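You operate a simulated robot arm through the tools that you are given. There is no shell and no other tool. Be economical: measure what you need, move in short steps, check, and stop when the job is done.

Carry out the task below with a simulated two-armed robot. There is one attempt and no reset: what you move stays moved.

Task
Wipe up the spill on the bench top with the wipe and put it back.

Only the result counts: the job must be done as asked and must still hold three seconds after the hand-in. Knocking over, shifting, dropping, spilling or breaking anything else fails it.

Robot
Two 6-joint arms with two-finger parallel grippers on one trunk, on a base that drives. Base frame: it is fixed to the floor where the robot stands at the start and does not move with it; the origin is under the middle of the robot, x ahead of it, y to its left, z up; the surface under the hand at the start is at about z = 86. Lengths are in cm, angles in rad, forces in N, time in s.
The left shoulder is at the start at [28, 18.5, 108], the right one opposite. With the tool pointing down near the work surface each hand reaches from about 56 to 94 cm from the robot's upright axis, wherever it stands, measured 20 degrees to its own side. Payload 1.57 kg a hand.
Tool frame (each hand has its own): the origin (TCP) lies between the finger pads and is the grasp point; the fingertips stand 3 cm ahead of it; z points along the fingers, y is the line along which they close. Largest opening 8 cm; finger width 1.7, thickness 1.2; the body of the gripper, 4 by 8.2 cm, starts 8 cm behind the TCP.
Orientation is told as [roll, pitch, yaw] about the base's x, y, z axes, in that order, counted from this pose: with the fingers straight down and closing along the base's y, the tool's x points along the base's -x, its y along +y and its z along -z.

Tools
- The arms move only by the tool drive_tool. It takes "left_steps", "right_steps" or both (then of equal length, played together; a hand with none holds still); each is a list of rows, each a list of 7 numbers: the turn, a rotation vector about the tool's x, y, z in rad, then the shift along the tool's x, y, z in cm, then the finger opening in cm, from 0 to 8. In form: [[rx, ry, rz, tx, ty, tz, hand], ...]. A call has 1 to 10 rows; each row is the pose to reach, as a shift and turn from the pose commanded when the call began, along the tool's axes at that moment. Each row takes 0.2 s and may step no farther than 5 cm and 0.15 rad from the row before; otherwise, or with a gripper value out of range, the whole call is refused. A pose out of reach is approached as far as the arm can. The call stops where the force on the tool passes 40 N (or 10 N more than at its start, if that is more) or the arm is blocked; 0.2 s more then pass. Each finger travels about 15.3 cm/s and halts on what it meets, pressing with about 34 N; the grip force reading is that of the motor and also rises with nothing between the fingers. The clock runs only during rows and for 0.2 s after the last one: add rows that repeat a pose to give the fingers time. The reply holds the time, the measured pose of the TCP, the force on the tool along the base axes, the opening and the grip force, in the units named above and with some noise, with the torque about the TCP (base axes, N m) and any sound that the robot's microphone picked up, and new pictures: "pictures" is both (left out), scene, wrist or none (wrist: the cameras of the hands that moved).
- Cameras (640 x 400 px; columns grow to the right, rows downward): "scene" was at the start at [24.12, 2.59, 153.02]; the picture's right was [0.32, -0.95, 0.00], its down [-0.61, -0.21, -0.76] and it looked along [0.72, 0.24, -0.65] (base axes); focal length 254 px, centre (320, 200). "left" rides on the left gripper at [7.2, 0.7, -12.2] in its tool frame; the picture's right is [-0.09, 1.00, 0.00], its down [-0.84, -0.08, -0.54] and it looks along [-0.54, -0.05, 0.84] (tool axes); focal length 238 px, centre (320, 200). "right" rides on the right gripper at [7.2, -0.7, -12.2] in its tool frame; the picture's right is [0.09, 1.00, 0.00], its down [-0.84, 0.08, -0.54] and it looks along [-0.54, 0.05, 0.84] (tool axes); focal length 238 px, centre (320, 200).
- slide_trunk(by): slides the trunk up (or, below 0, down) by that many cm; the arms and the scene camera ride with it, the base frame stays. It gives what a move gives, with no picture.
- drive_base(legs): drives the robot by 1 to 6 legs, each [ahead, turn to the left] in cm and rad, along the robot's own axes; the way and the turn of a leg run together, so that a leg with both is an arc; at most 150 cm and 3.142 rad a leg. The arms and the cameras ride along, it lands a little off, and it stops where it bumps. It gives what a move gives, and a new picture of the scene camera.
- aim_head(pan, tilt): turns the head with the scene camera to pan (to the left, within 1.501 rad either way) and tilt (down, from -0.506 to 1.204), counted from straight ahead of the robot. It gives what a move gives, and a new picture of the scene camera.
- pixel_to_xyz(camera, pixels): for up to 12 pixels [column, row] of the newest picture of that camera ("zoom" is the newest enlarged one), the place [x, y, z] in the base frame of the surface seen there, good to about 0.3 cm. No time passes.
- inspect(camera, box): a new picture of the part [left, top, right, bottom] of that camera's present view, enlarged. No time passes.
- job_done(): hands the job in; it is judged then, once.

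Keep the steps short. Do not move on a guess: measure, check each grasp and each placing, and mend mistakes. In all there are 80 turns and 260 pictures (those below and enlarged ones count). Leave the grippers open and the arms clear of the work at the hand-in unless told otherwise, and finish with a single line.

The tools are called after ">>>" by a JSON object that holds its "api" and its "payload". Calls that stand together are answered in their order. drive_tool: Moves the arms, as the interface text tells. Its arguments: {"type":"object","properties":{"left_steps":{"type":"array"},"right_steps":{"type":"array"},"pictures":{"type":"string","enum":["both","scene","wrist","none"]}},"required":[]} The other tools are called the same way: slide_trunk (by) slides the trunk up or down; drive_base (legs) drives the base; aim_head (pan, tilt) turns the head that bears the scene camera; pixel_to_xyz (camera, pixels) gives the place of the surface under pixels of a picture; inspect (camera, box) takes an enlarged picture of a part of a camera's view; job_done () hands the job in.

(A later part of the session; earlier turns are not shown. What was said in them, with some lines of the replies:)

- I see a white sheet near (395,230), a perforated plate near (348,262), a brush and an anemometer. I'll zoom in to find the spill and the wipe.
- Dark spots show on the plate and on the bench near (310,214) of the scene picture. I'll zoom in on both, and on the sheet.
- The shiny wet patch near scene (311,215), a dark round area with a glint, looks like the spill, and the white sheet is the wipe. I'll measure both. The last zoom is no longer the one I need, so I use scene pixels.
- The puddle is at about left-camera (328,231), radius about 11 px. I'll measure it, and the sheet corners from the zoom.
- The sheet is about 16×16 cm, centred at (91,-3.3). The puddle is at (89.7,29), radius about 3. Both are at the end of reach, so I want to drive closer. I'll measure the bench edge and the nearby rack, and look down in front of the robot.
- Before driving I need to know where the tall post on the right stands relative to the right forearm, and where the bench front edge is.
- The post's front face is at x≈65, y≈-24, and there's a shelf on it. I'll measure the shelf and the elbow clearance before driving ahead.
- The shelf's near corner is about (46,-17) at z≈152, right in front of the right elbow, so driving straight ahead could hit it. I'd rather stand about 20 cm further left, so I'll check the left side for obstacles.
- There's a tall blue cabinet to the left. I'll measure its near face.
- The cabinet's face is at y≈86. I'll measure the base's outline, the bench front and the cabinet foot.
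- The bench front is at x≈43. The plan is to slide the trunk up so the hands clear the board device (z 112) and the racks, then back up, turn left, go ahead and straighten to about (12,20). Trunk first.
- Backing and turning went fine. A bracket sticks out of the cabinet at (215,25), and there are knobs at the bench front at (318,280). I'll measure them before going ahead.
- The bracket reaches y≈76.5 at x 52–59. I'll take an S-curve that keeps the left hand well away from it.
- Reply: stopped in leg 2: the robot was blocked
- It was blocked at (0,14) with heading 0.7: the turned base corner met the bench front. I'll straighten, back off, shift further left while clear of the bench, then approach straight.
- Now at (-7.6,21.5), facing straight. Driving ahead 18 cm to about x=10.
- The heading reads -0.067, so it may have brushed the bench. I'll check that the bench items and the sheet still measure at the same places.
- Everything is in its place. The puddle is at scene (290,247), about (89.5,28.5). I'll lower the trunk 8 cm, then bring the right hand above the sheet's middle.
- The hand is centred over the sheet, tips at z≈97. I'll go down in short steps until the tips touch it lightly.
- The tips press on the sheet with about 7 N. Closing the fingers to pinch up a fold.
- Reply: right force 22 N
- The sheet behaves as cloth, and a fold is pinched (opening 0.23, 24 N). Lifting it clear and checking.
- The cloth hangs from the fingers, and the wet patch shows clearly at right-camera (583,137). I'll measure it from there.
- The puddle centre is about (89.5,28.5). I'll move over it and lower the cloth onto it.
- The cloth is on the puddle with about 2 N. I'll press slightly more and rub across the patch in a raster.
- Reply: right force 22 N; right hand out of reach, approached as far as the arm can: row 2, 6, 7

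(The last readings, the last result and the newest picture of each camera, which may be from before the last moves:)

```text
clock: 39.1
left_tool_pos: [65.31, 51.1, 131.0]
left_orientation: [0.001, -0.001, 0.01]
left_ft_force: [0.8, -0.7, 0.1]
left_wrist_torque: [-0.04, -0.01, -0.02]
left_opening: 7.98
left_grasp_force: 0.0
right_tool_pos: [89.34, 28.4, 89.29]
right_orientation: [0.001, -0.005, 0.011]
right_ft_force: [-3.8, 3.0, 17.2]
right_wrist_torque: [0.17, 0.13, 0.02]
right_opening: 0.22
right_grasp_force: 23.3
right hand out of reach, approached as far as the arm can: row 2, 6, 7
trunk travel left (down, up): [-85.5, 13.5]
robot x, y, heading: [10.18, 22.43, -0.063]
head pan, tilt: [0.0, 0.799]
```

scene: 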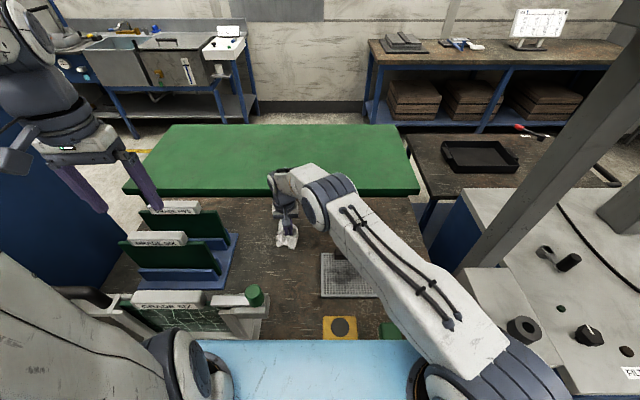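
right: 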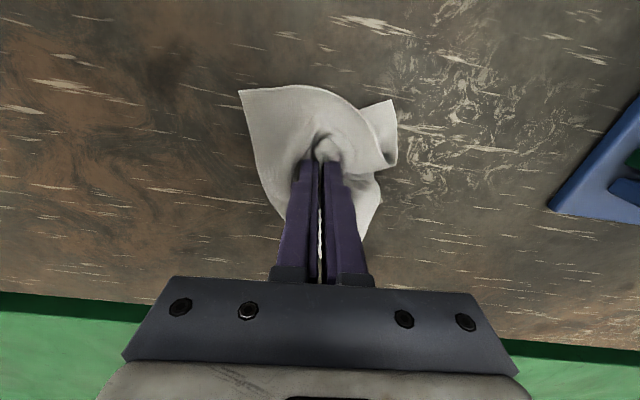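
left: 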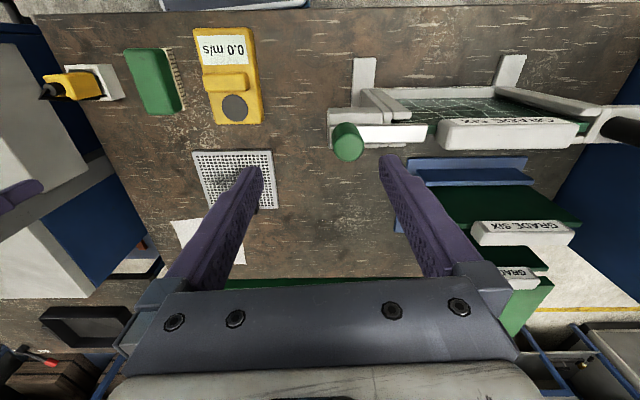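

The rub is done, with 15–20 N of contact. I'll lift, move aside to the right, and look at the patch.

>>> {"api": "drive_tool", "payload": {"right_steps": [[0, 0, 0, 0, 0, -2, 0], [0, 0, 0, 0, 0, -6, 0], [0, 0, 0, 0, -3, -10, 0], [0, 0, 0, 0, -7, -12, 0], [0, 0, 0, 0, -11, -13, 0], [0, 0, 0, 0, -15, -13, 0]]}}

>>> {"api": "inspect", "payload": {"camera": "scene", "box": [250, 200, 350, 262]}}

>>> {"api": "inspect", "payload": {"camera": "right", "box": [400, 60, 620, 200]}}

```text
clock: 40.5
left_tool_pos: [65.29, 50.94, 130.93]
left_orientation: [0.0, 0.002, 0.008]
left_ft_force: [0.7, -0.5, 0.5]
left_wrist_torque: [0.01, 0.02, 0.02]
left_opening: 8.0
left_grasp_force: 0.0
right_tool_pos: [89.41, 13.36, 102.3]
right_orientation: [0.0, 0.0, 0.011]
right_ft_force: [0.3, 1.3, -0.5]
right_wrist_torque: [0.01, -0.04, 0.02]
right_opening: 0.18
right_grasp_force: 23.6
trunk travel left (down, up): [-85.5, 13.5]
robot x, y, heading: [9.88, 22.53, -0.069]
head pan, tilt: [0.0, 0.799]
```

scene: 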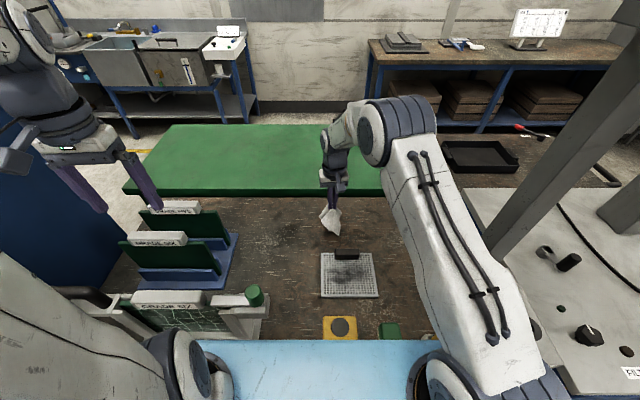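
right: 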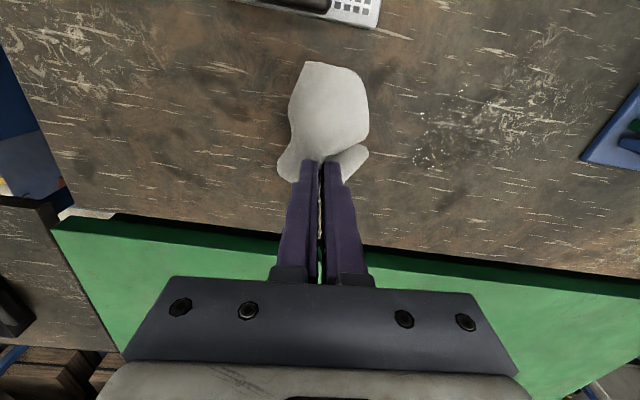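

```text
6.40 times, centred on (300, 231) of scene
```

zoom: 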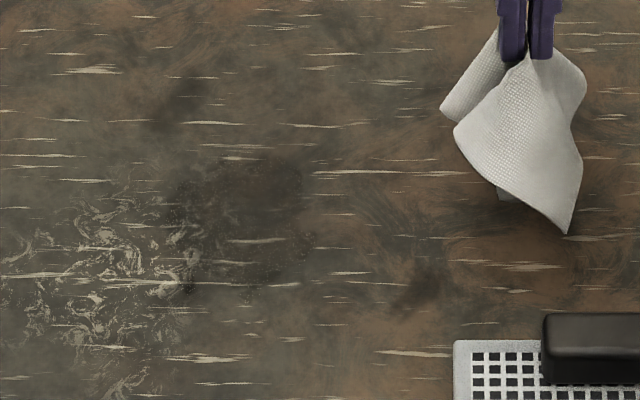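

```text
2.86 times, centred on (510, 130) of right
```

zoom: 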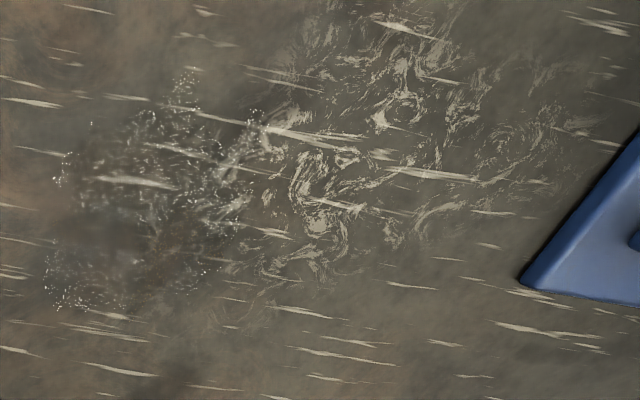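

Partly wiped: droplets and a dark wet film remain over a wider patch, zoom x 40–260, y 70–310. I'll measure its extent.

>>> {"api": "pixel_to_xyz", "payload": {"camera": "zoom", "pixels": [[45, 300], [60, 170], [185, 80], [255, 120], [200, 270], [120, 210], [150, 190], [240, 180], [110, 320]]}}

```text
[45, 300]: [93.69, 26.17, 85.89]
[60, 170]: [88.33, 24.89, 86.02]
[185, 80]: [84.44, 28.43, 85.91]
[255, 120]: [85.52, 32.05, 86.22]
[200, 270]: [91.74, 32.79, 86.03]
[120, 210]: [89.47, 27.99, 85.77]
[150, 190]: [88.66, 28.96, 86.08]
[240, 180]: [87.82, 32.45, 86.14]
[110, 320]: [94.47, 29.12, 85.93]
```

The residue spans x 84–94.5, y 24.5–33. I'll go back down on it and rub with wider strokes, near part first.

>>> {"api": "drive_tool", "payload": {"right_steps": [[0, 0, 0, 1, 4, 0, 0], [0, 0, 0, 2, 8, 0, 0], [0, 0, 0, 3, 11.6, 2, 0], [0, 0, 0, 4, 11.6, 6, 0], [0, 0, 0, 5, 11.6, 10, 0], [0, 0, 0, 5, 11.6, 12, 0], [0, 0, 0, 5, 11.6, 13, 0], [0, 0, 0, 5, 15, 13, 0], [0, 0, 0, 5, 19.5, 13, 0]], "pictures": "none"}}

>>> {"api": "drive_tool", "payload": {"right_steps": [[0, 0, 0, -1.5, 0, 0, 0], [0, 0, 0, -1.5, -4.5, 0, 0], [0, 0, 0, -1.5, -8.5, 0, 0], [0, 0, 0, -3, -8.5, 0, 0], [0, 0, 0, -3, -4.5, 0, 0], [0, 0, 0, -3, 0, 0, 0], [0, 0, 0, -4.5, 0, 0, 0], [0, 0, 0, -4.5, -4.5, 0, 0], [0, 0, 0, -4.5, -8.5, 0, 0], [0, 0, 0, -5, -4.5, 0, 0]], "pictures": "wrist"}}

```text
clock: 42.5
left_tool_pos: [65.25, 51.11, 130.96]
left_orientation: [-0.001, -0.001, 0.009]
left_ft_force: [-0.7, 0.4, -0.5]
left_wrist_torque: [0.0, -0.02, 0.01]
left_opening: 8.03
left_grasp_force: 0.0
right_tool_pos: [84.52, 32.88, 89.32]
right_orientation: [0.002, -0.001, 0.011]
right_ft_force: [0.2, -4.7, 23.0]
right_wrist_torque: [0.06, -0.06, -0.02]
right_opening: 0.21
right_grasp_force: 23.1
trunk travel left (down, up): [-85.5, 13.5]
robot x, y, heading: [9.94, 22.56, -0.068]
head pan, tilt: [0.0, 0.799]
```

```text
clock: 44.7
left_tool_pos: [65.26, 50.97, 131.04]
left_orientation: [0.0, 0.001, 0.008]
left_ft_force: [0.3, 0.1, 0.5]
left_wrist_torque: [0.0, 0.02, 0.01]
left_opening: 7.98
left_grasp_force: 0.0
right_tool_pos: [89.42, 28.43, 89.29]
right_orientation: [-0.001, -0.004, 0.009]
right_ft_force: [0.8, -3.8, 20.5]
right_wrist_torque: [0.01, 0.02, 0.02]
right_opening: 0.21
right_grasp_force: 23.2
trunk travel left (down, up): [-85.5, 13.5]
robot x, y, heading: [10.35, 22.56, -0.066]
head pan, tilt: [0.0, 0.799]
```

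right: 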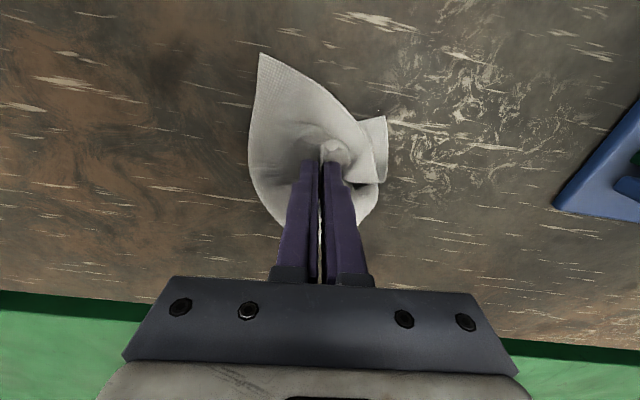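

Now the far part. I tilt the tool 0.3 rad so the tips lean outward and gain reach.

>>> {"api": "drive_tool", "payload": {"right_steps": [[0, -0.15, 0, -0.5, 0, -0.15, 0], [0, -0.3, 0, -1, 0, -0.15, 0], [0, -0.3, 0, -1, 4, -0.15, 0], [0, -0.3, 0, -2.2, 4, -0.15, 0], [0, -0.3, 0, -2.2, 0, -0.15, 0], [0, -0.3, 0, -2.2, -4, -0.15, 0], [0, -0.3, 0, -3.6, -4, -0.15, 0], [0, -0.3, 0, -3.6, 0, -0.15, 0], [0, -0.3, 0, -3.6, 3.5, -0.15, 0], [0, -0.3, 0, -1, 1, -0.15, 0]], "pictures": "wrist"}}

```text
clock: 46.9
left_tool_pos: [65.37, 51.05, 130.84]
left_orientation: [0.002, 0.001, 0.008]
left_ft_force: [0.1, 0.6, -0.6]
left_wrist_torque: [0.0, 0.02, -0.03]
left_opening: 7.99
left_grasp_force: 0.0
right_tool_pos: [90.3, 29.57, 89.47]
right_orientation: [-0.001, -0.303, 0.011]
right_ft_force: [0.8, 0.9, 13.2]
right_wrist_torque: [0.08, -0.04, 0.0]
right_opening: 0.23
right_grasp_force: 23.2
trunk travel left (down, up): [-85.5, 13.5]
robot x, y, heading: [10.22, 22.67, -0.064]
head pan, tilt: [0.0, 0.799]
```

right: 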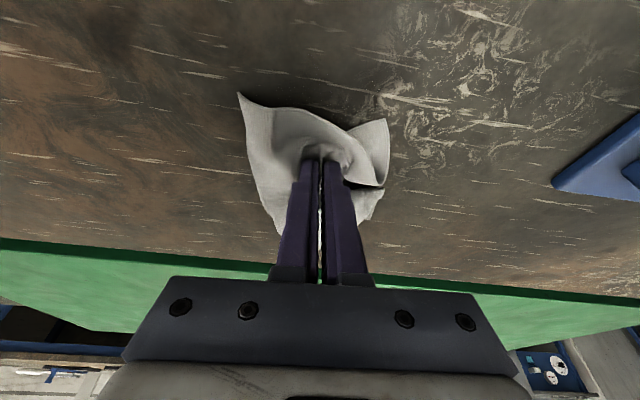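

All within reach. Lifting, straightening, and moving aside to look again.

>>> {"api": "drive_tool", "payload": {"right_steps": [[0, 0, 0, -0.6, 0, -1.9, 0], [0, 0.15, 0, -1.6, 0, -5, 0], [0, 0.3, 0, -2.6, -3, -8.5, 0], [0, 0.3, 0, -3.6, -7, -11.5, 0], [0, 0.3, 0, -3.6, -11.5, -12.5, 0], [0, 0.3, 0, -3.6, -16, -12.5, 0]], "pictures": "wrist"}}

>>> {"api": "inspect", "payload": {"camera": "right", "box": [390, 60, 610, 200]}}

>>> {"api": "inspect", "payload": {"camera": "scene", "box": [250, 200, 350, 262]}}

```text
refused: row 4 steps farther than a row can; nothing moved
```

```text
2.86 times, centred on (500, 130) of right
```

zoom: 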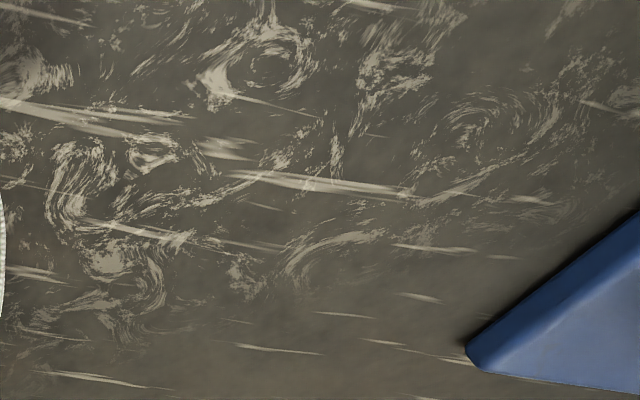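

```text
6.40 times, centred on (300, 231) of scene
```

zoom: 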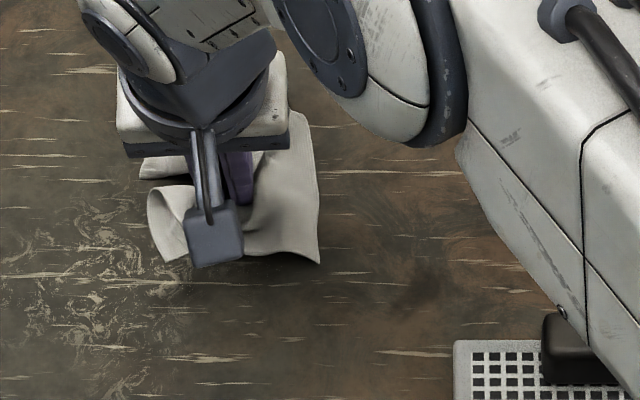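

One row was too long, so nothing moved. Same move with shorter steps.

>>> {"api": "drive_tool", "payload": {"right_steps": [[0, 0, 0, -0.6, 0, -1.9, 0], [0, 0.15, 0, -1.6, 0, -5, 0], [0, 0.3, 0, -2.5, -2, -8, 0], [0, 0.3, 0, -3.4, -5, -11, 0], [0, 0.3, 0, -3.6, -9, -12, 0], [0, 0.3, 0, -3.6, -13, -12.2, 0], [0, 0.3, 0, -3.6, -16.5, -12.2, 0]], "pictures": "wrist"}}

>>> {"api": "inspect", "payload": {"camera": "right", "box": [390, 60, 610, 200]}}

>>> {"api": "inspect", "payload": {"camera": "scene", "box": [250, 200, 350, 262]}}

```text
clock: 48.5
left_tool_pos: [65.4, 51.12, 130.93]
left_orientation: [-0.001, 0.002, 0.01]
left_ft_force: [-0.3, 0.3, -0.3]
left_wrist_torque: [0.03, 0.01, -0.02]
left_opening: 7.98
left_grasp_force: 0.1
right_tool_pos: [90.45, 12.86, 101.99]
right_orientation: [0.0, 0.001, 0.01]
right_ft_force: [0.0, 0.8, 0.2]
right_wrist_torque: [-0.05, -0.03, 0.02]
right_opening: 0.22
right_grasp_force: 23.3
trunk travel left (down, up): [-85.5, 13.5]
robot x, y, heading: [10.03, 21.98, -0.064]
head pan, tilt: [0.0, 0.799]
```

right: 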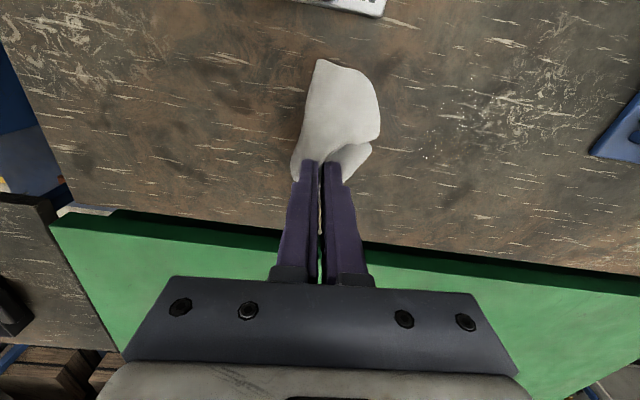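

```text
2.86 times, centred on (500, 130) of right
```

zoom: 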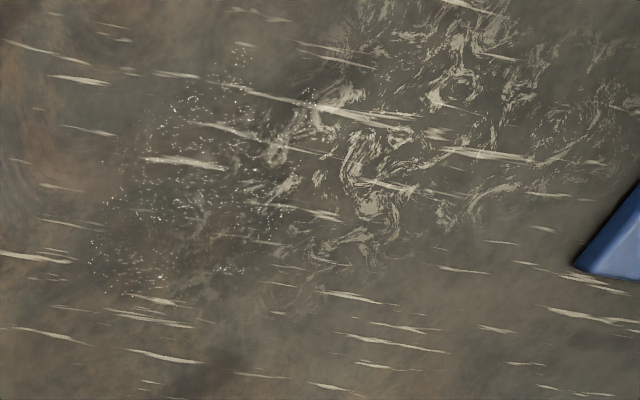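

```text
6.40 times, centred on (300, 231) of scene
```

zoom: 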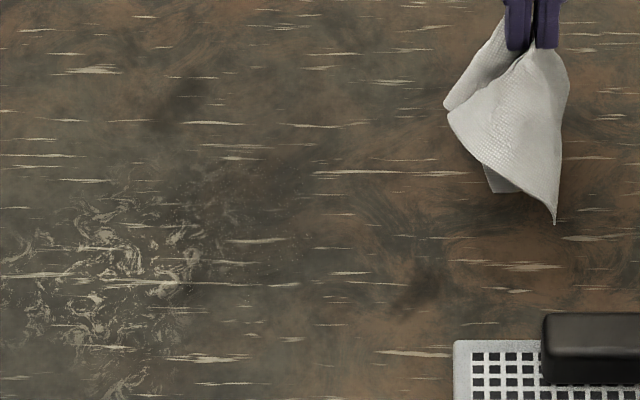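

Much better. The dark film is mostly gone and only tiny droplets remain. I'll measure their extent and do another full pass.

>>> {"api": "pixel_to_xyz", "payload": {"camera": "zoom", "pixels": [[90, 240], [130, 295], [245, 45], [310, 95], [280, 210], [220, 285], [110, 160], [200, 190]]}}

>>> {"api": "drive_tool", "payload": {"right_steps": [[0, 0, 0, 1.5, 4, 0, 0], [0, 0, 0, 3, 8, 0, 0], [0, 0, 0, 4, 11.6, 2, 0], [0, 0, 0, 5, 11.6, 6, 0], [0, 0, 0, 6, 11.6, 10, 0], [0, 0, 0, 6.3, 11.6, 12, 0], [0, 0, 0, 6.3, 11.6, 12.75, 0], [0, 0, 0, 6.3, 16, 12.75, 0], [0, 0, 0, 6.3, 20.5, 12.75, 0]], "pictures": "none"}}

>>> {"api": "drive_tool", "payload": {"right_steps": [[0, 0, 0, -1.2, 0, 0, 0], [0, 0, 0, -1.2, -4.5, 0, 0], [0, 0, 0, -1.2, -9, 0, 0], [0, 0, 0, -2.4, -9, 0, 0], [0, 0, 0, -2.4, -4.5, 0, 0], [0, 0, 0, -2.4, 0, 0, 0], [0, 0, 0, -3.6, 0, 0, 0], [0, 0, 0, -3.6, -4.5, 0, 0], [0, 0, 0, -3.6, -9, 0, 0], [0, 0, 0, -4.8, -9, 0, 0]], "pictures": "none"}}

>>> {"api": "drive_tool", "payload": {"right_steps": [[0, 0, 0, 0, 4.5, 0, 0], [0, 0, 0, 0, 8, 0, 0], [0, -0.15, 0, -0.3, 6, -0.1, 0], [0, -0.3, 0, -0.7, 4.5, -0.1, 0], [0, -0.3, 0, -0.7, 0.5, -0.1, 0], [0, -0.3, 0, -1.7, 0.5, -0.1, 0], [0, -0.3, 0, -1.7, 5, -0.1, 0], [0, -0.3, 0, -1.7, 9, -0.1, 0], [0, -0.3, 0, -2.7, 9, -0.1, 0], [0, -0.3, 0, -2.7, 4.5, -0.1, 0]], "pictures": "none"}}

```text
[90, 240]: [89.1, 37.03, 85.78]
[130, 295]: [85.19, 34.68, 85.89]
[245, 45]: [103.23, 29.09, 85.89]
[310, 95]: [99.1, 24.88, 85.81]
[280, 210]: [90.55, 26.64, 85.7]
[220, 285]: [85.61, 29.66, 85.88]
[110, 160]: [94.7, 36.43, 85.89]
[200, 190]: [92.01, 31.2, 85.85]
```

```text
clock: 50.5
left_tool_pos: [65.21, 51.0, 130.97]
left_orientation: [0.0, 0.0, 0.009]
left_ft_force: [0.4, -0.3, 0.2]
left_wrist_torque: [0.02, 0.03, -0.01]
left_opening: 8.0
left_grasp_force: 0.1
right_tool_pos: [83.91, 33.37, 89.39]
right_orientation: [0.0, -0.001, 0.008]
right_ft_force: [-1.2, -0.3, 8.1]
right_wrist_torque: [0.03, -0.01, 0.01]
right_opening: 0.25
right_grasp_force: 23.4
trunk travel left (down, up): [-85.5, 13.5]
robot x, y, heading: [10.3, 22.45, -0.067]
head pan, tilt: [0.0, 0.799]
```

```text
clock: 52.7
left_tool_pos: [65.31, 51.09, 131.02]
left_orientation: [-0.001, 0.0, 0.009]
left_ft_force: [0.5, -0.6, -0.2]
left_wrist_torque: [-0.02, -0.01, 0.02]
left_opening: 7.99
left_grasp_force: 0.1
right_tool_pos: [88.69, 24.36, 89.28]
right_orientation: [-0.001, -0.001, 0.01]
right_ft_force: [-4.8, 0.6, 14.5]
right_wrist_torque: [0.12, 0.14, 0.04]
right_opening: 0.23
right_grasp_force: 24.0
trunk travel left (down, up): [-85.5, 13.5]
robot x, y, heading: [10.21, 22.72, -0.064]
head pan, tilt: [0.0, 0.799]
```

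```text
clock: 54.9
left_tool_pos: [65.32, 51.12, 131.0]
left_orientation: [-0.001, -0.001, 0.01]
left_ft_force: [-0.3, 0.8, 0.0]
left_wrist_torque: [-0.02, 0.0, 0.0]
left_opening: 8.0
left_grasp_force: 0.0
right_tool_pos: [91.37, 29.12, 89.5]
right_orientation: [0.001, -0.3, 0.01]
right_ft_force: [0.4, 0.2, 6.4]
right_wrist_torque: [-0.02, -0.05, -0.01]
right_opening: 0.26
right_grasp_force: 24.0
trunk travel left (down, up): [-85.5, 13.5]
robot x, y, heading: [10.31, 22.58, -0.068]
head pan, tilt: [0.0, 0.799]
```

Continuing with the farthest strip, then a few cross strokes, in the tilted frame.

>>> {"api": "drive_tool", "payload": {"right_steps": [[0, 0, 0, -1.24, 0, 0.38, 0], [0, 0, 0, -1.24, -4.5, 0.38, 0], [0, 0, 0, -2.1, -4, 0.65, 0], [0, 0, 0, -2.1, 0, 0.65, 0], [0, 0, 0, -1.24, 3, 0.38, 0], [0, 0, 0, 1.9, 2.5, -0.55, 0], [0, 0, 0, 1.9, 0, -0.55, 0], [0, 0, 0, -1.24, 0, 0.38, 0], [0, 0, 0, -1.24, -2.5, 0.38, 0], [0, 0, 0, 1.9, -2.5, -0.55, 0]], "pictures": "none"}}

>>> {"api": "drive_tool", "payload": {"right_steps": [[0, 0, 0, -0.6, 0, -1.9, 0], [0, 0.15, 0, -1.6, 0, -5, 0], [0, 0.3, 0, -2.5, -2, -8, 0], [0, 0.3, 0, -3.4, -5, -11, 0], [0, 0.3, 0, -3.6, -9, -12, 0], [0, 0.3, 0, -3.6, -13.5, -12.2, 0]], "pictures": "wrist"}}

>>> {"api": "inspect", "payload": {"camera": "scene", "box": [250, 200, 350, 262]}}

>>> {"api": "inspect", "payload": {"camera": "right", "box": [390, 60, 610, 200]}}

```text
clock: 57.1
left_tool_pos: [65.25, 51.05, 131.02]
left_orientation: [0.0, 0.002, 0.008]
left_ft_force: [0.4, -0.1, -0.3]
left_wrist_torque: [0.04, 0.02, -0.01]
left_opening: 8.0
left_grasp_force: 0.1
right_tool_pos: [89.51, 26.49, 89.41]
right_orientation: [-0.001, -0.301, 0.009]
right_ft_force: [-1.2, 1.6, 9.4]
right_wrist_torque: [0.15, 0.04, -0.01]
right_opening: 0.2
right_grasp_force: 24.3
trunk travel left (down, up): [-85.5, 13.5]
robot x, y, heading: [10.19, 22.83, -0.064]
head pan, tilt: [0.0, 0.799]
```

```text
clock: 58.5
left_tool_pos: [65.3, 51.02, 130.92]
left_orientation: [-0.001, 0.001, 0.008]
left_ft_force: [-0.6, 0.0, 0.4]
left_wrist_torque: [0.0, -0.02, -0.01]
left_opening: 7.99
left_grasp_force: 0.0
right_tool_pos: [89.54, 12.91, 102.07]
right_orientation: [0.001, 0.0, 0.012]
right_ft_force: [0.8, 1.2, -0.7]
right_wrist_torque: [0.01, 0.0, 0.02]
right_opening: 0.21
right_grasp_force: 23.9
trunk travel left (down, up): [-85.5, 13.5]
robot x, y, heading: [10.58, 22.54, -0.062]
head pan, tilt: [0.0, 0.799]
```

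right: 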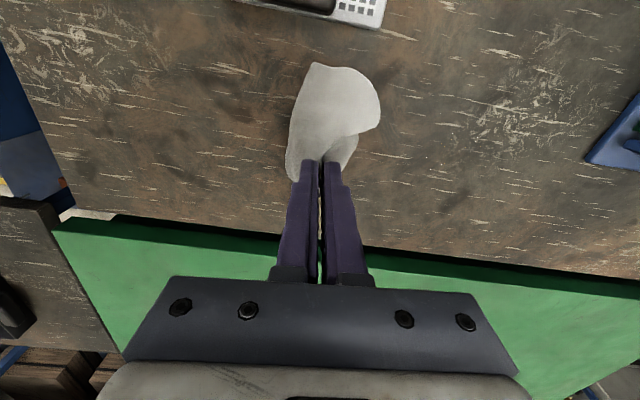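

```text
6.40 times, centred on (300, 231) of scene
```

zoom: 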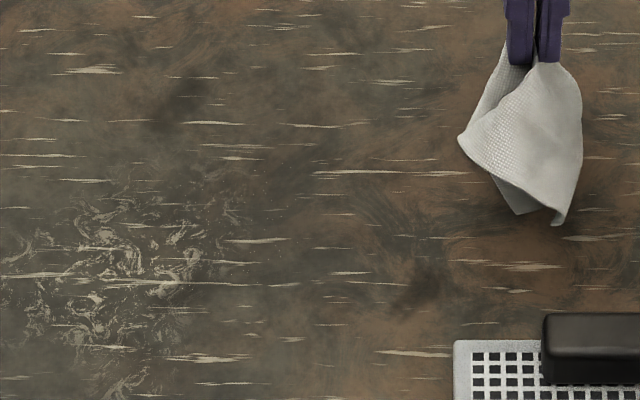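

```text
2.86 times, centred on (500, 130) of right
```

zoom: 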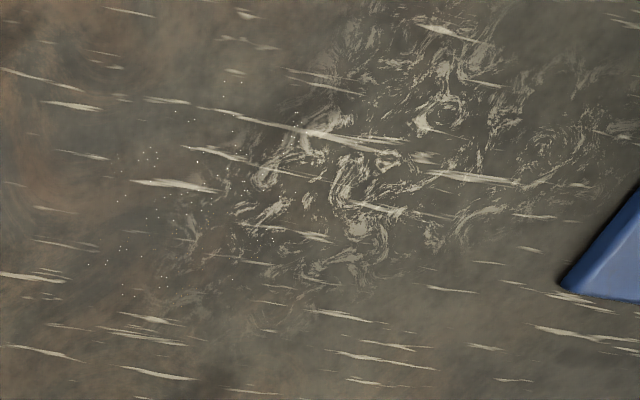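

Almost clean, with only a few specks left. I'll measure where they lie and do one more pass.

>>> {"api": "pixel_to_xyz", "payload": {"camera": "zoom", "pixels": [[108, 263], [120, 195], [150, 155], [190, 118], [240, 83], [165, 295], [275, 240], [245, 185], [310, 110]]}}

>>> {"api": "drive_tool", "payload": {"right_steps": [[0, 0, 0, 1.5, 4, 0, 0], [0, 0, 0, 3, 8, 0, 0], [0, 0, 0, 4, 11.6, 2, 0], [0, 0, 0, 5, 11.6, 6, 0], [0, 0, 0, 5.5, 11.6, 10, 0], [0, 0, 0, 5.5, 11.6, 12, 0], [0, 0, 0, 5.5, 11.6, 12.9, 0], [0, 0, 0, 5.5, 16, 12.9, 0], [0, 0, 0, 5.5, 20.5, 12.9, 0]], "pictures": "none"}}

>>> {"api": "drive_tool", "payload": {"right_steps": [[0, 0, 0, -1, 0, 0, 0], [0, 0, 0, -1, -4.5, 0, 0], [0, 0, 0, -1, -9.2, 0, 0], [0, 0, 0, -2, -9.2, 0, 0], [0, 0, 0, -2, -4.5, 0, 0], [0, 0, 0, -2, 0, 0, 0], [0, 0, 0, -3, 0, 0, 0], [0, 0, 0, -3, -4.5, 0, 0], [0, 0, 0, -3, -9.2, 0, 0], [0, 0, 0, -4, -9.2, 0, 0]], "pictures": "none"}}

>>> {"api": "drive_tool", "payload": {"right_steps": [[0, 0, 0, 0, 4.5, 0, 0], [0, 0, 0, 0, 8.5, 0, 0], [0, -0.15, 0, 0, 8.5, -0.1, 0], [0, -0.3, 0, 0, 8.5, -0.1, 0], [0, -0.3, 0, 0, 4.5, -0.1, 0], [0, -0.3, 0, 0, 0, -0.1, 0], [0, -0.3, 0, -1, 0, -0.1, 0], [0, -0.3, 0, -1, 4.5, -0.1, 0], [0, -0.3, 0, -1, 8.5, -0.1, 0], [0, -0.3, 0, -2, 8.5, -0.1, 0]], "pictures": "none"}}

```text
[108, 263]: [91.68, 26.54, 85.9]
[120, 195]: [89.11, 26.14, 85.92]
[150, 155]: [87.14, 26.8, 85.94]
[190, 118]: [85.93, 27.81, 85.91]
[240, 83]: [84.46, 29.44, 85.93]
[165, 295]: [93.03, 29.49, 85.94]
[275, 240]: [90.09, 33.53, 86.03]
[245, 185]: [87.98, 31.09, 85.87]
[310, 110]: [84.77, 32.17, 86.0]
```

```text
clock: 60.5
left_tool_pos: [65.23, 51.08, 131.01]
left_orientation: [0.0, 0.001, 0.008]
left_ft_force: [1.0, 0.0, -0.2]
left_wrist_torque: [0.03, -0.05, 0.02]
left_opening: 7.98
left_grasp_force: 0.0
right_tool_pos: [83.94, 33.37, 89.41]
right_orientation: [0.001, -0.004, 0.009]
right_ft_force: [0.8, -6.7, 26.5]
right_wrist_torque: [0.09, -0.17, -0.1]
right_opening: 0.2
right_grasp_force: 23.4
trunk travel left (down, up): [-85.5, 13.5]
robot x, y, heading: [10.19, 22.42, -0.062]
head pan, tilt: [0.0, 0.799]
```

```text
clock: 62.7
left_tool_pos: [65.2, 50.99, 131.01]
left_orientation: [0.0, 0.0, 0.012]
left_ft_force: [0.8, 0.2, 0.2]
left_wrist_torque: [0.01, 0.01, 0.01]
left_opening: 8.01
left_grasp_force: 0.1
right_tool_pos: [87.83, 24.34, 89.38]
right_orientation: [0.0, -0.001, 0.011]
right_ft_force: [-10.5, 2.9, 34.5]
right_wrist_torque: [0.4, 0.13, 0.11]
right_opening: 0.2
right_grasp_force: 22.8
trunk travel left (down, up): [-85.5, 13.5]
robot x, y, heading: [10.22, 22.78, -0.064]
head pan, tilt: [0.0, 0.799]
```

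```text
clock: 64.9
left_tool_pos: [65.27, 51.15, 131.0]
left_orientation: [0.0, 0.0, 0.008]
left_ft_force: [0.5, 0.1, 0.9]
left_wrist_torque: [-0.01, -0.04, -0.01]
left_opening: 8.02
left_grasp_force: 0.0
right_tool_pos: [89.77, 32.73, 89.35]
right_orientation: [0.001, -0.299, 0.009]
right_ft_force: [-2.3, -0.6, 6.9]
right_wrist_torque: [0.02, 0.04, 0.0]
right_opening: 0.22
right_grasp_force: 24.2
trunk travel left (down, up): [-85.5, 13.5]
robot x, y, heading: [10.16, 22.75, -0.061]
head pan, tilt: [0.0, 0.799]
```

Finishing the far strips, then lifting aside to check.

>>> {"api": "drive_tool", "payload": {"right_steps": [[0, 0, 0, 0, -4.2, -0.05, 0], [0, 0, 0, 0, -8.3, -0.05, 0], [0, 0, 0, -1, -8.3, 0.25, 0], [0, 0, 0, -1, -4.2, 0.25, 0], [0, 0, 0, -1, 0, 0.25, 0], [0, 0, 0, -2, 0, 0.55, 0], [0, 0, 0, -2, -4.2, 0.55, 0], [0, 0, 0, -2, -8, 0.55, 0], [0, 0, 0, -3, -6, 0.85, 0], [0, 0, 0, -3, -2, 0.85, 0]], "pictures": "none"}}

>>> {"api": "drive_tool", "payload": {"right_steps": [[0, 0, 0, -0.6, 0, -1.9, 0], [0, 0.15, 0, -1.2, 0, -5, 0], [0, 0.3, 0, -1, -2, -8, 0], [0, 0.3, 0, -0.5, -5, -11, 0], [0, 0.3, 0, 0, -9, -12, 0], [0, 0.3, 0, 0, -13, -12.2, 0], [0, 0.3, 0, 0, -17.5, -12.2, 0]], "pictures": "wrist"}}

>>> {"api": "inspect", "payload": {"camera": "scene", "box": [250, 200, 350, 262]}}

>>> {"api": "inspect", "payload": {"camera": "right", "box": [390, 60, 610, 200]}}

```text
clock: 67.1
left_tool_pos: [65.28, 51.07, 131.0]
left_orientation: [0.0, 0.002, 0.007]
left_ft_force: [-0.5, 0.7, -0.5]
left_wrist_torque: [-0.01, 0.0, -0.02]
left_opening: 8.02
left_grasp_force: 0.1
right_tool_pos: [92.96, 30.76, 89.44]
right_orientation: [0.0, -0.298, 0.009]
right_ft_force: [-1.4, 0.2, 2.5]
right_wrist_torque: [-0.01, 0.04, 0.01]
right_opening: 0.24
right_grasp_force: 23.7
trunk travel left (down, up): [-85.5, 13.5]
robot x, y, heading: [10.48, 22.82, -0.065]
head pan, tilt: [0.0, 0.799]
```

```text
clock: 68.7
left_tool_pos: [65.27, 51.07, 131.1]
left_orientation: [0.0, 0.004, 0.009]
left_ft_force: [0.7, 0.1, -0.5]
left_wrist_torque: [0.02, 0.01, -0.04]
left_opening: 8.0
left_grasp_force: 0.1
right_tool_pos: [89.32, 13.29, 101.02]
right_orientation: [0.001, 0.003, 0.01]
right_ft_force: [0.0, -0.4, 0.2]
right_wrist_torque: [-0.03, 0.01, 0.0]
right_opening: 0.23
right_grasp_force: 23.8
trunk travel left (down, up): [-85.5, 13.5]
robot x, y, heading: [10.0, 22.42, -0.064]
head pan, tilt: [0.0, 0.799]
```

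right: 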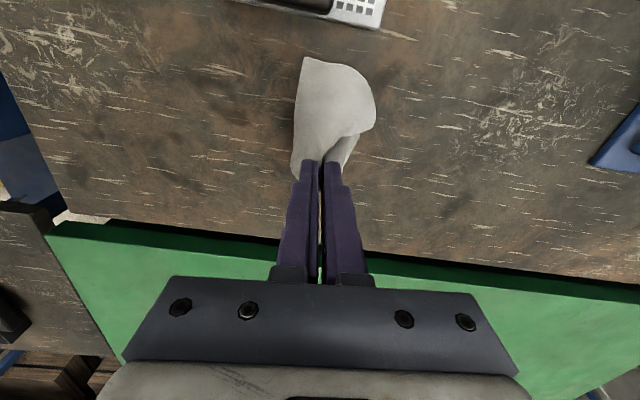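

```text
6.40 times, centred on (300, 231) of scene
```

zoom: 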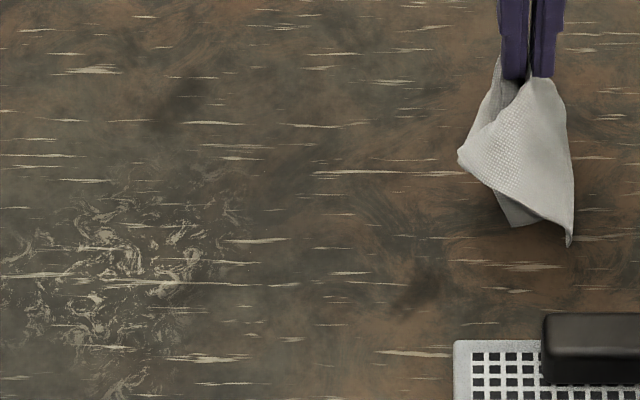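

```text
2.86 times, centred on (500, 130) of right
```

zoom: 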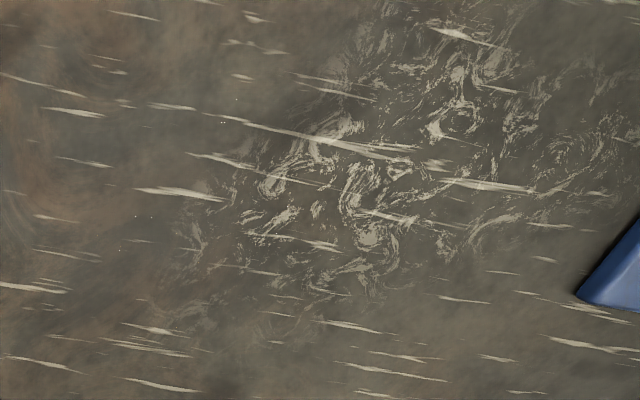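

The patch is clean. Now I carry the wipe back to where it was gripped, at (90.5,-3.3).

>>> {"api": "drive_tool", "payload": {"right_steps": [[0, 0, 0, -0.3, -4, 0, 0], [0, 0, 0, -0.6, -8, 0, 0], [0, 0, 0, -0.9, -12, 0, 0], [0, 0, 0, -1.2, -16.6, 0, 0], [0, 0, 0, -1.3, -16.6, 4, 0], [0, 0, 0, -1.3, -16.6, 8, 0], [0, 0, 0, -1.3, -16.6, 10.5, 0], [0, 0, 0, -1.3, -16.6, 11.6, 0]]}}

```text
clock: 70.5
left_tool_pos: [65.28, 51.06, 130.94]
left_orientation: [0.001, 0.0, 0.01]
left_ft_force: [-0.2, 0.8, -0.3]
left_wrist_torque: [-0.02, 0.0, 0.03]
left_opening: 8.03
left_grasp_force: 0.1
right_tool_pos: [90.95, -3.35, 89.52]
right_orientation: [0.0, -0.001, 0.01]
right_ft_force: [-1.2, 0.4, 8.4]
right_wrist_torque: [0.01, 0.05, 0.02]
right_opening: 0.24
right_grasp_force: 23.7
trunk travel left (down, up): [-85.5, 13.5]
robot x, y, heading: [10.17, 22.29, -0.065]
head pan, tilt: [0.0, 0.799]
```

scene: 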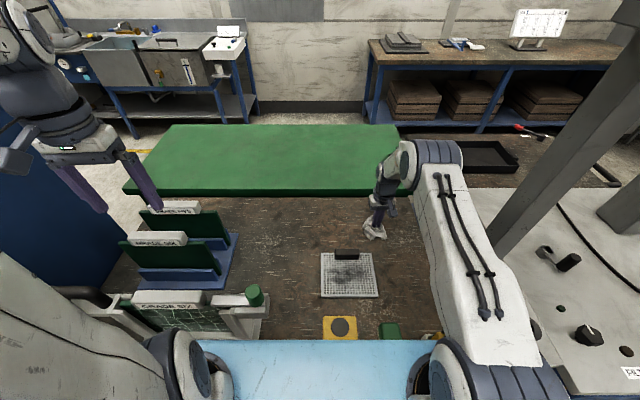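
right: 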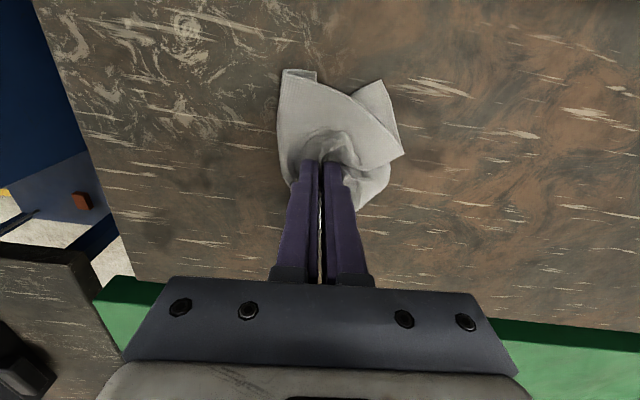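

The cloth is down at its place. Opening slowly under light contact, then lifting off.

>>> {"api": "drive_tool", "payload": {"right_steps": [[0, 0, 0, 0, 0, 0, 1], [0, 0, 0, 0, 0, 0.1, 2], [0, 0, 0, 0, 0, 0.1, 4], [0, 0, 0, 0, 0, 0, 4], [0, 0, 0, 0, 0, -2, 4], [0, 0, 0, 0, 0, -6, 4], [0, 0, 0, 0, 0, -11, 4]]}}

```text
clock: 72.1
left_tool_pos: [65.42, 51.04, 130.98]
left_orientation: [0.0, 0.002, 0.009]
left_ft_force: [-0.1, 0.6, 0.4]
left_wrist_torque: [0.04, 0.02, 0.01]
left_opening: 8.02
left_grasp_force: 0.0
right_tool_pos: [90.78, -3.21, 100.45]
right_orientation: [0.001, 0.002, 0.01]
right_ft_force: [0.0, -0.3, 0.3]
right_wrist_torque: [0.02, 0.0, 0.0]
right_opening: 3.99
right_grasp_force: 0.0
trunk travel left (down, up): [-85.5, 13.5]
robot x, y, heading: [10.39, 22.21, -0.064]
head pan, tilt: [0.0, 0.799]
```

scene: 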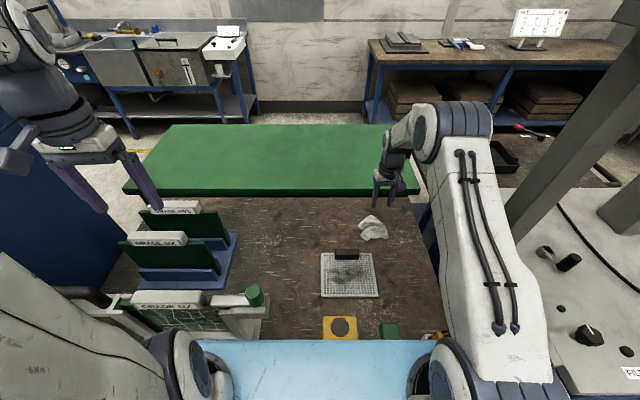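
right: 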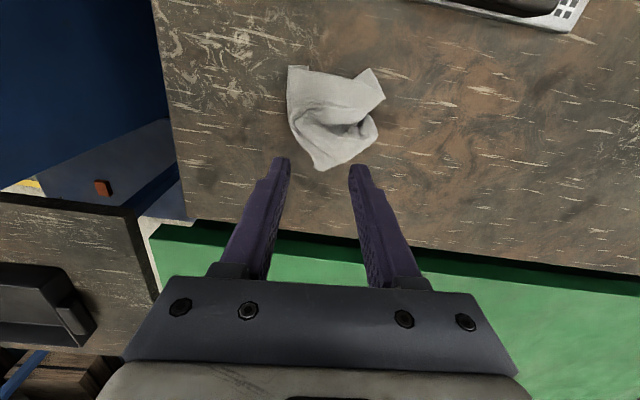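

The wipe is released, crumpled, on its former spot. I'll measure its outline.

>>> {"api": "pixel_to_xyz", "payload": {"camera": "right", "pixels": [[292, 70], [375, 72], [384, 98], [320, 167], [372, 138], [335, 118], [292, 120]]}}

>>> {"api": "inspect", "payload": {"camera": "right", "box": [240, 40, 440, 190]}}

```text
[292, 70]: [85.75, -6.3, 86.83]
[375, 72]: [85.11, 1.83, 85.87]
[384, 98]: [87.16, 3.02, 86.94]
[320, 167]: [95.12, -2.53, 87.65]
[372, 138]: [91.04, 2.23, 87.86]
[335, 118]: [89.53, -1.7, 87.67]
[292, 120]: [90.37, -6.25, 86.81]
```

```text
2.67 times, centred on (340, 115) of right
```

zoom: 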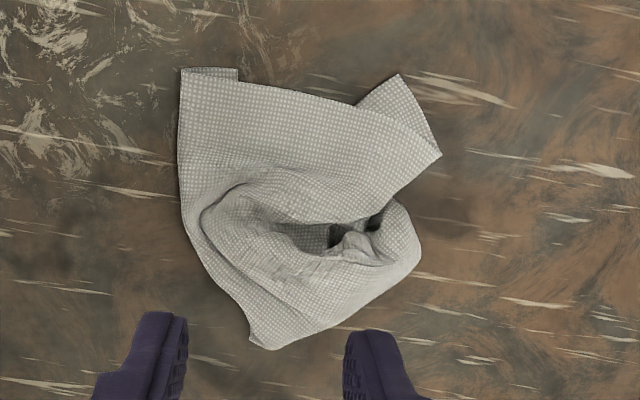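

Its centre is about (90,-2), inside the original outline and within 2 cm of the original centre. I'll raise and withdraw the right hand, open it, and take a last look.

>>> {"api": "drive_tool", "payload": {"right_steps": [[0, 0, 0, 0, 0, -4, 4], [0, 0, 0, 1, 1, -8, 5], [0, 0, 0, 4, 3, -11, 6], [0, 0, 0, 7, 5, -14, 7], [0, 0, 0, 10, 7, -17, 8], [0, 0, 0, 13, 9, -19, 8], [0, 0, 0, 16, 11, -20.5, 8], [0, 0, 0, 19, 13, -21.5, 8]]}}

>>> {"api": "inspect", "payload": {"camera": "scene", "box": [240, 195, 420, 310]}}

>>> {"api": "inspect", "payload": {"camera": "right", "box": [340, 80, 500, 260]}}

```text
clock: 73.9
left_tool_pos: [65.5, 51.02, 130.92]
left_orientation: [-0.001, 0.002, 0.007]
left_ft_force: [-0.3, -0.3, 0.4]
left_wrist_torque: [0.05, -0.02, 0.0]
left_opening: 8.01
left_grasp_force: 0.1
right_tool_pos: [71.69, 9.43, 121.83]
right_orientation: [-0.001, 0.001, 0.008]
right_ft_force: [-0.2, -0.7, 0.7]
right_wrist_torque: [0.03, 0.01, 0.01]
right_opening: 8.01
right_grasp_force: 0.0
trunk travel left (down, up): [-85.5, 13.5]
robot x, y, heading: [10.12, 22.6, -0.067]
head pan, tilt: [0.0, 0.799]
```

scene: 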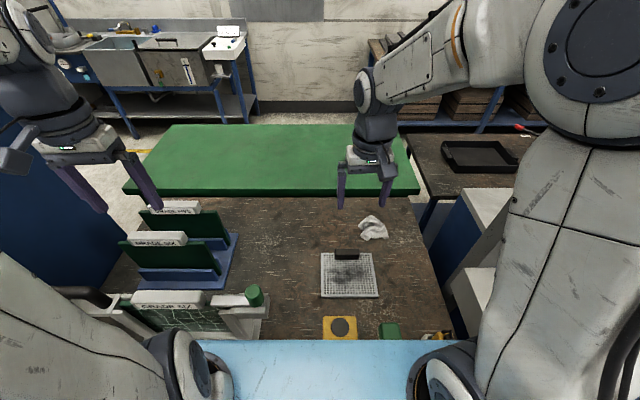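
right: 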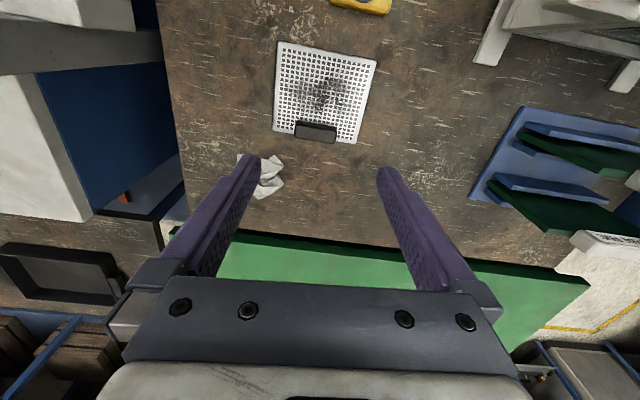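

```text
3.48 times, centred on (330, 252) of scene
```

zoom: 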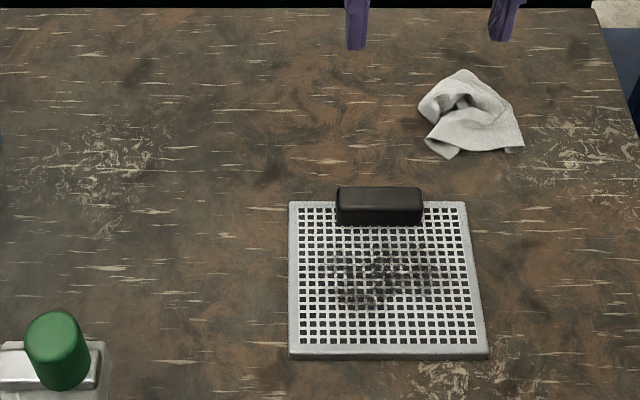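

```text
2.22 times, centred on (420, 170) of right
```

zoom: 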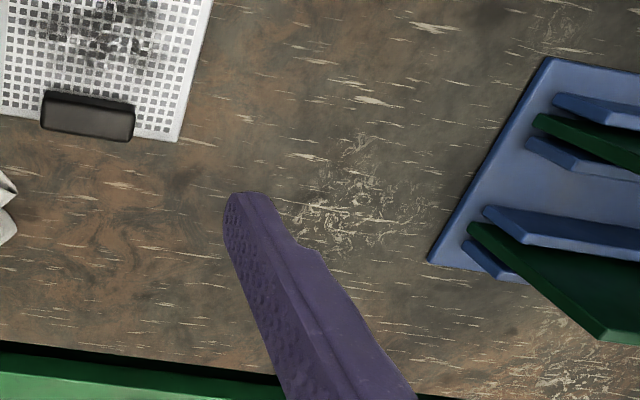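

The spill area is clean, the wipe is back in its place, the other bench items are where they were, and both hands are open and clear. Handing in.

>>> {"api": "job_done", "payload": {}}

```text
The job is handed in.
```

The spill is wiped up apart from two or three tiny specks, and the wipe is back on its original spot, crumpled rather than flat and within 2 cm of its old centre.
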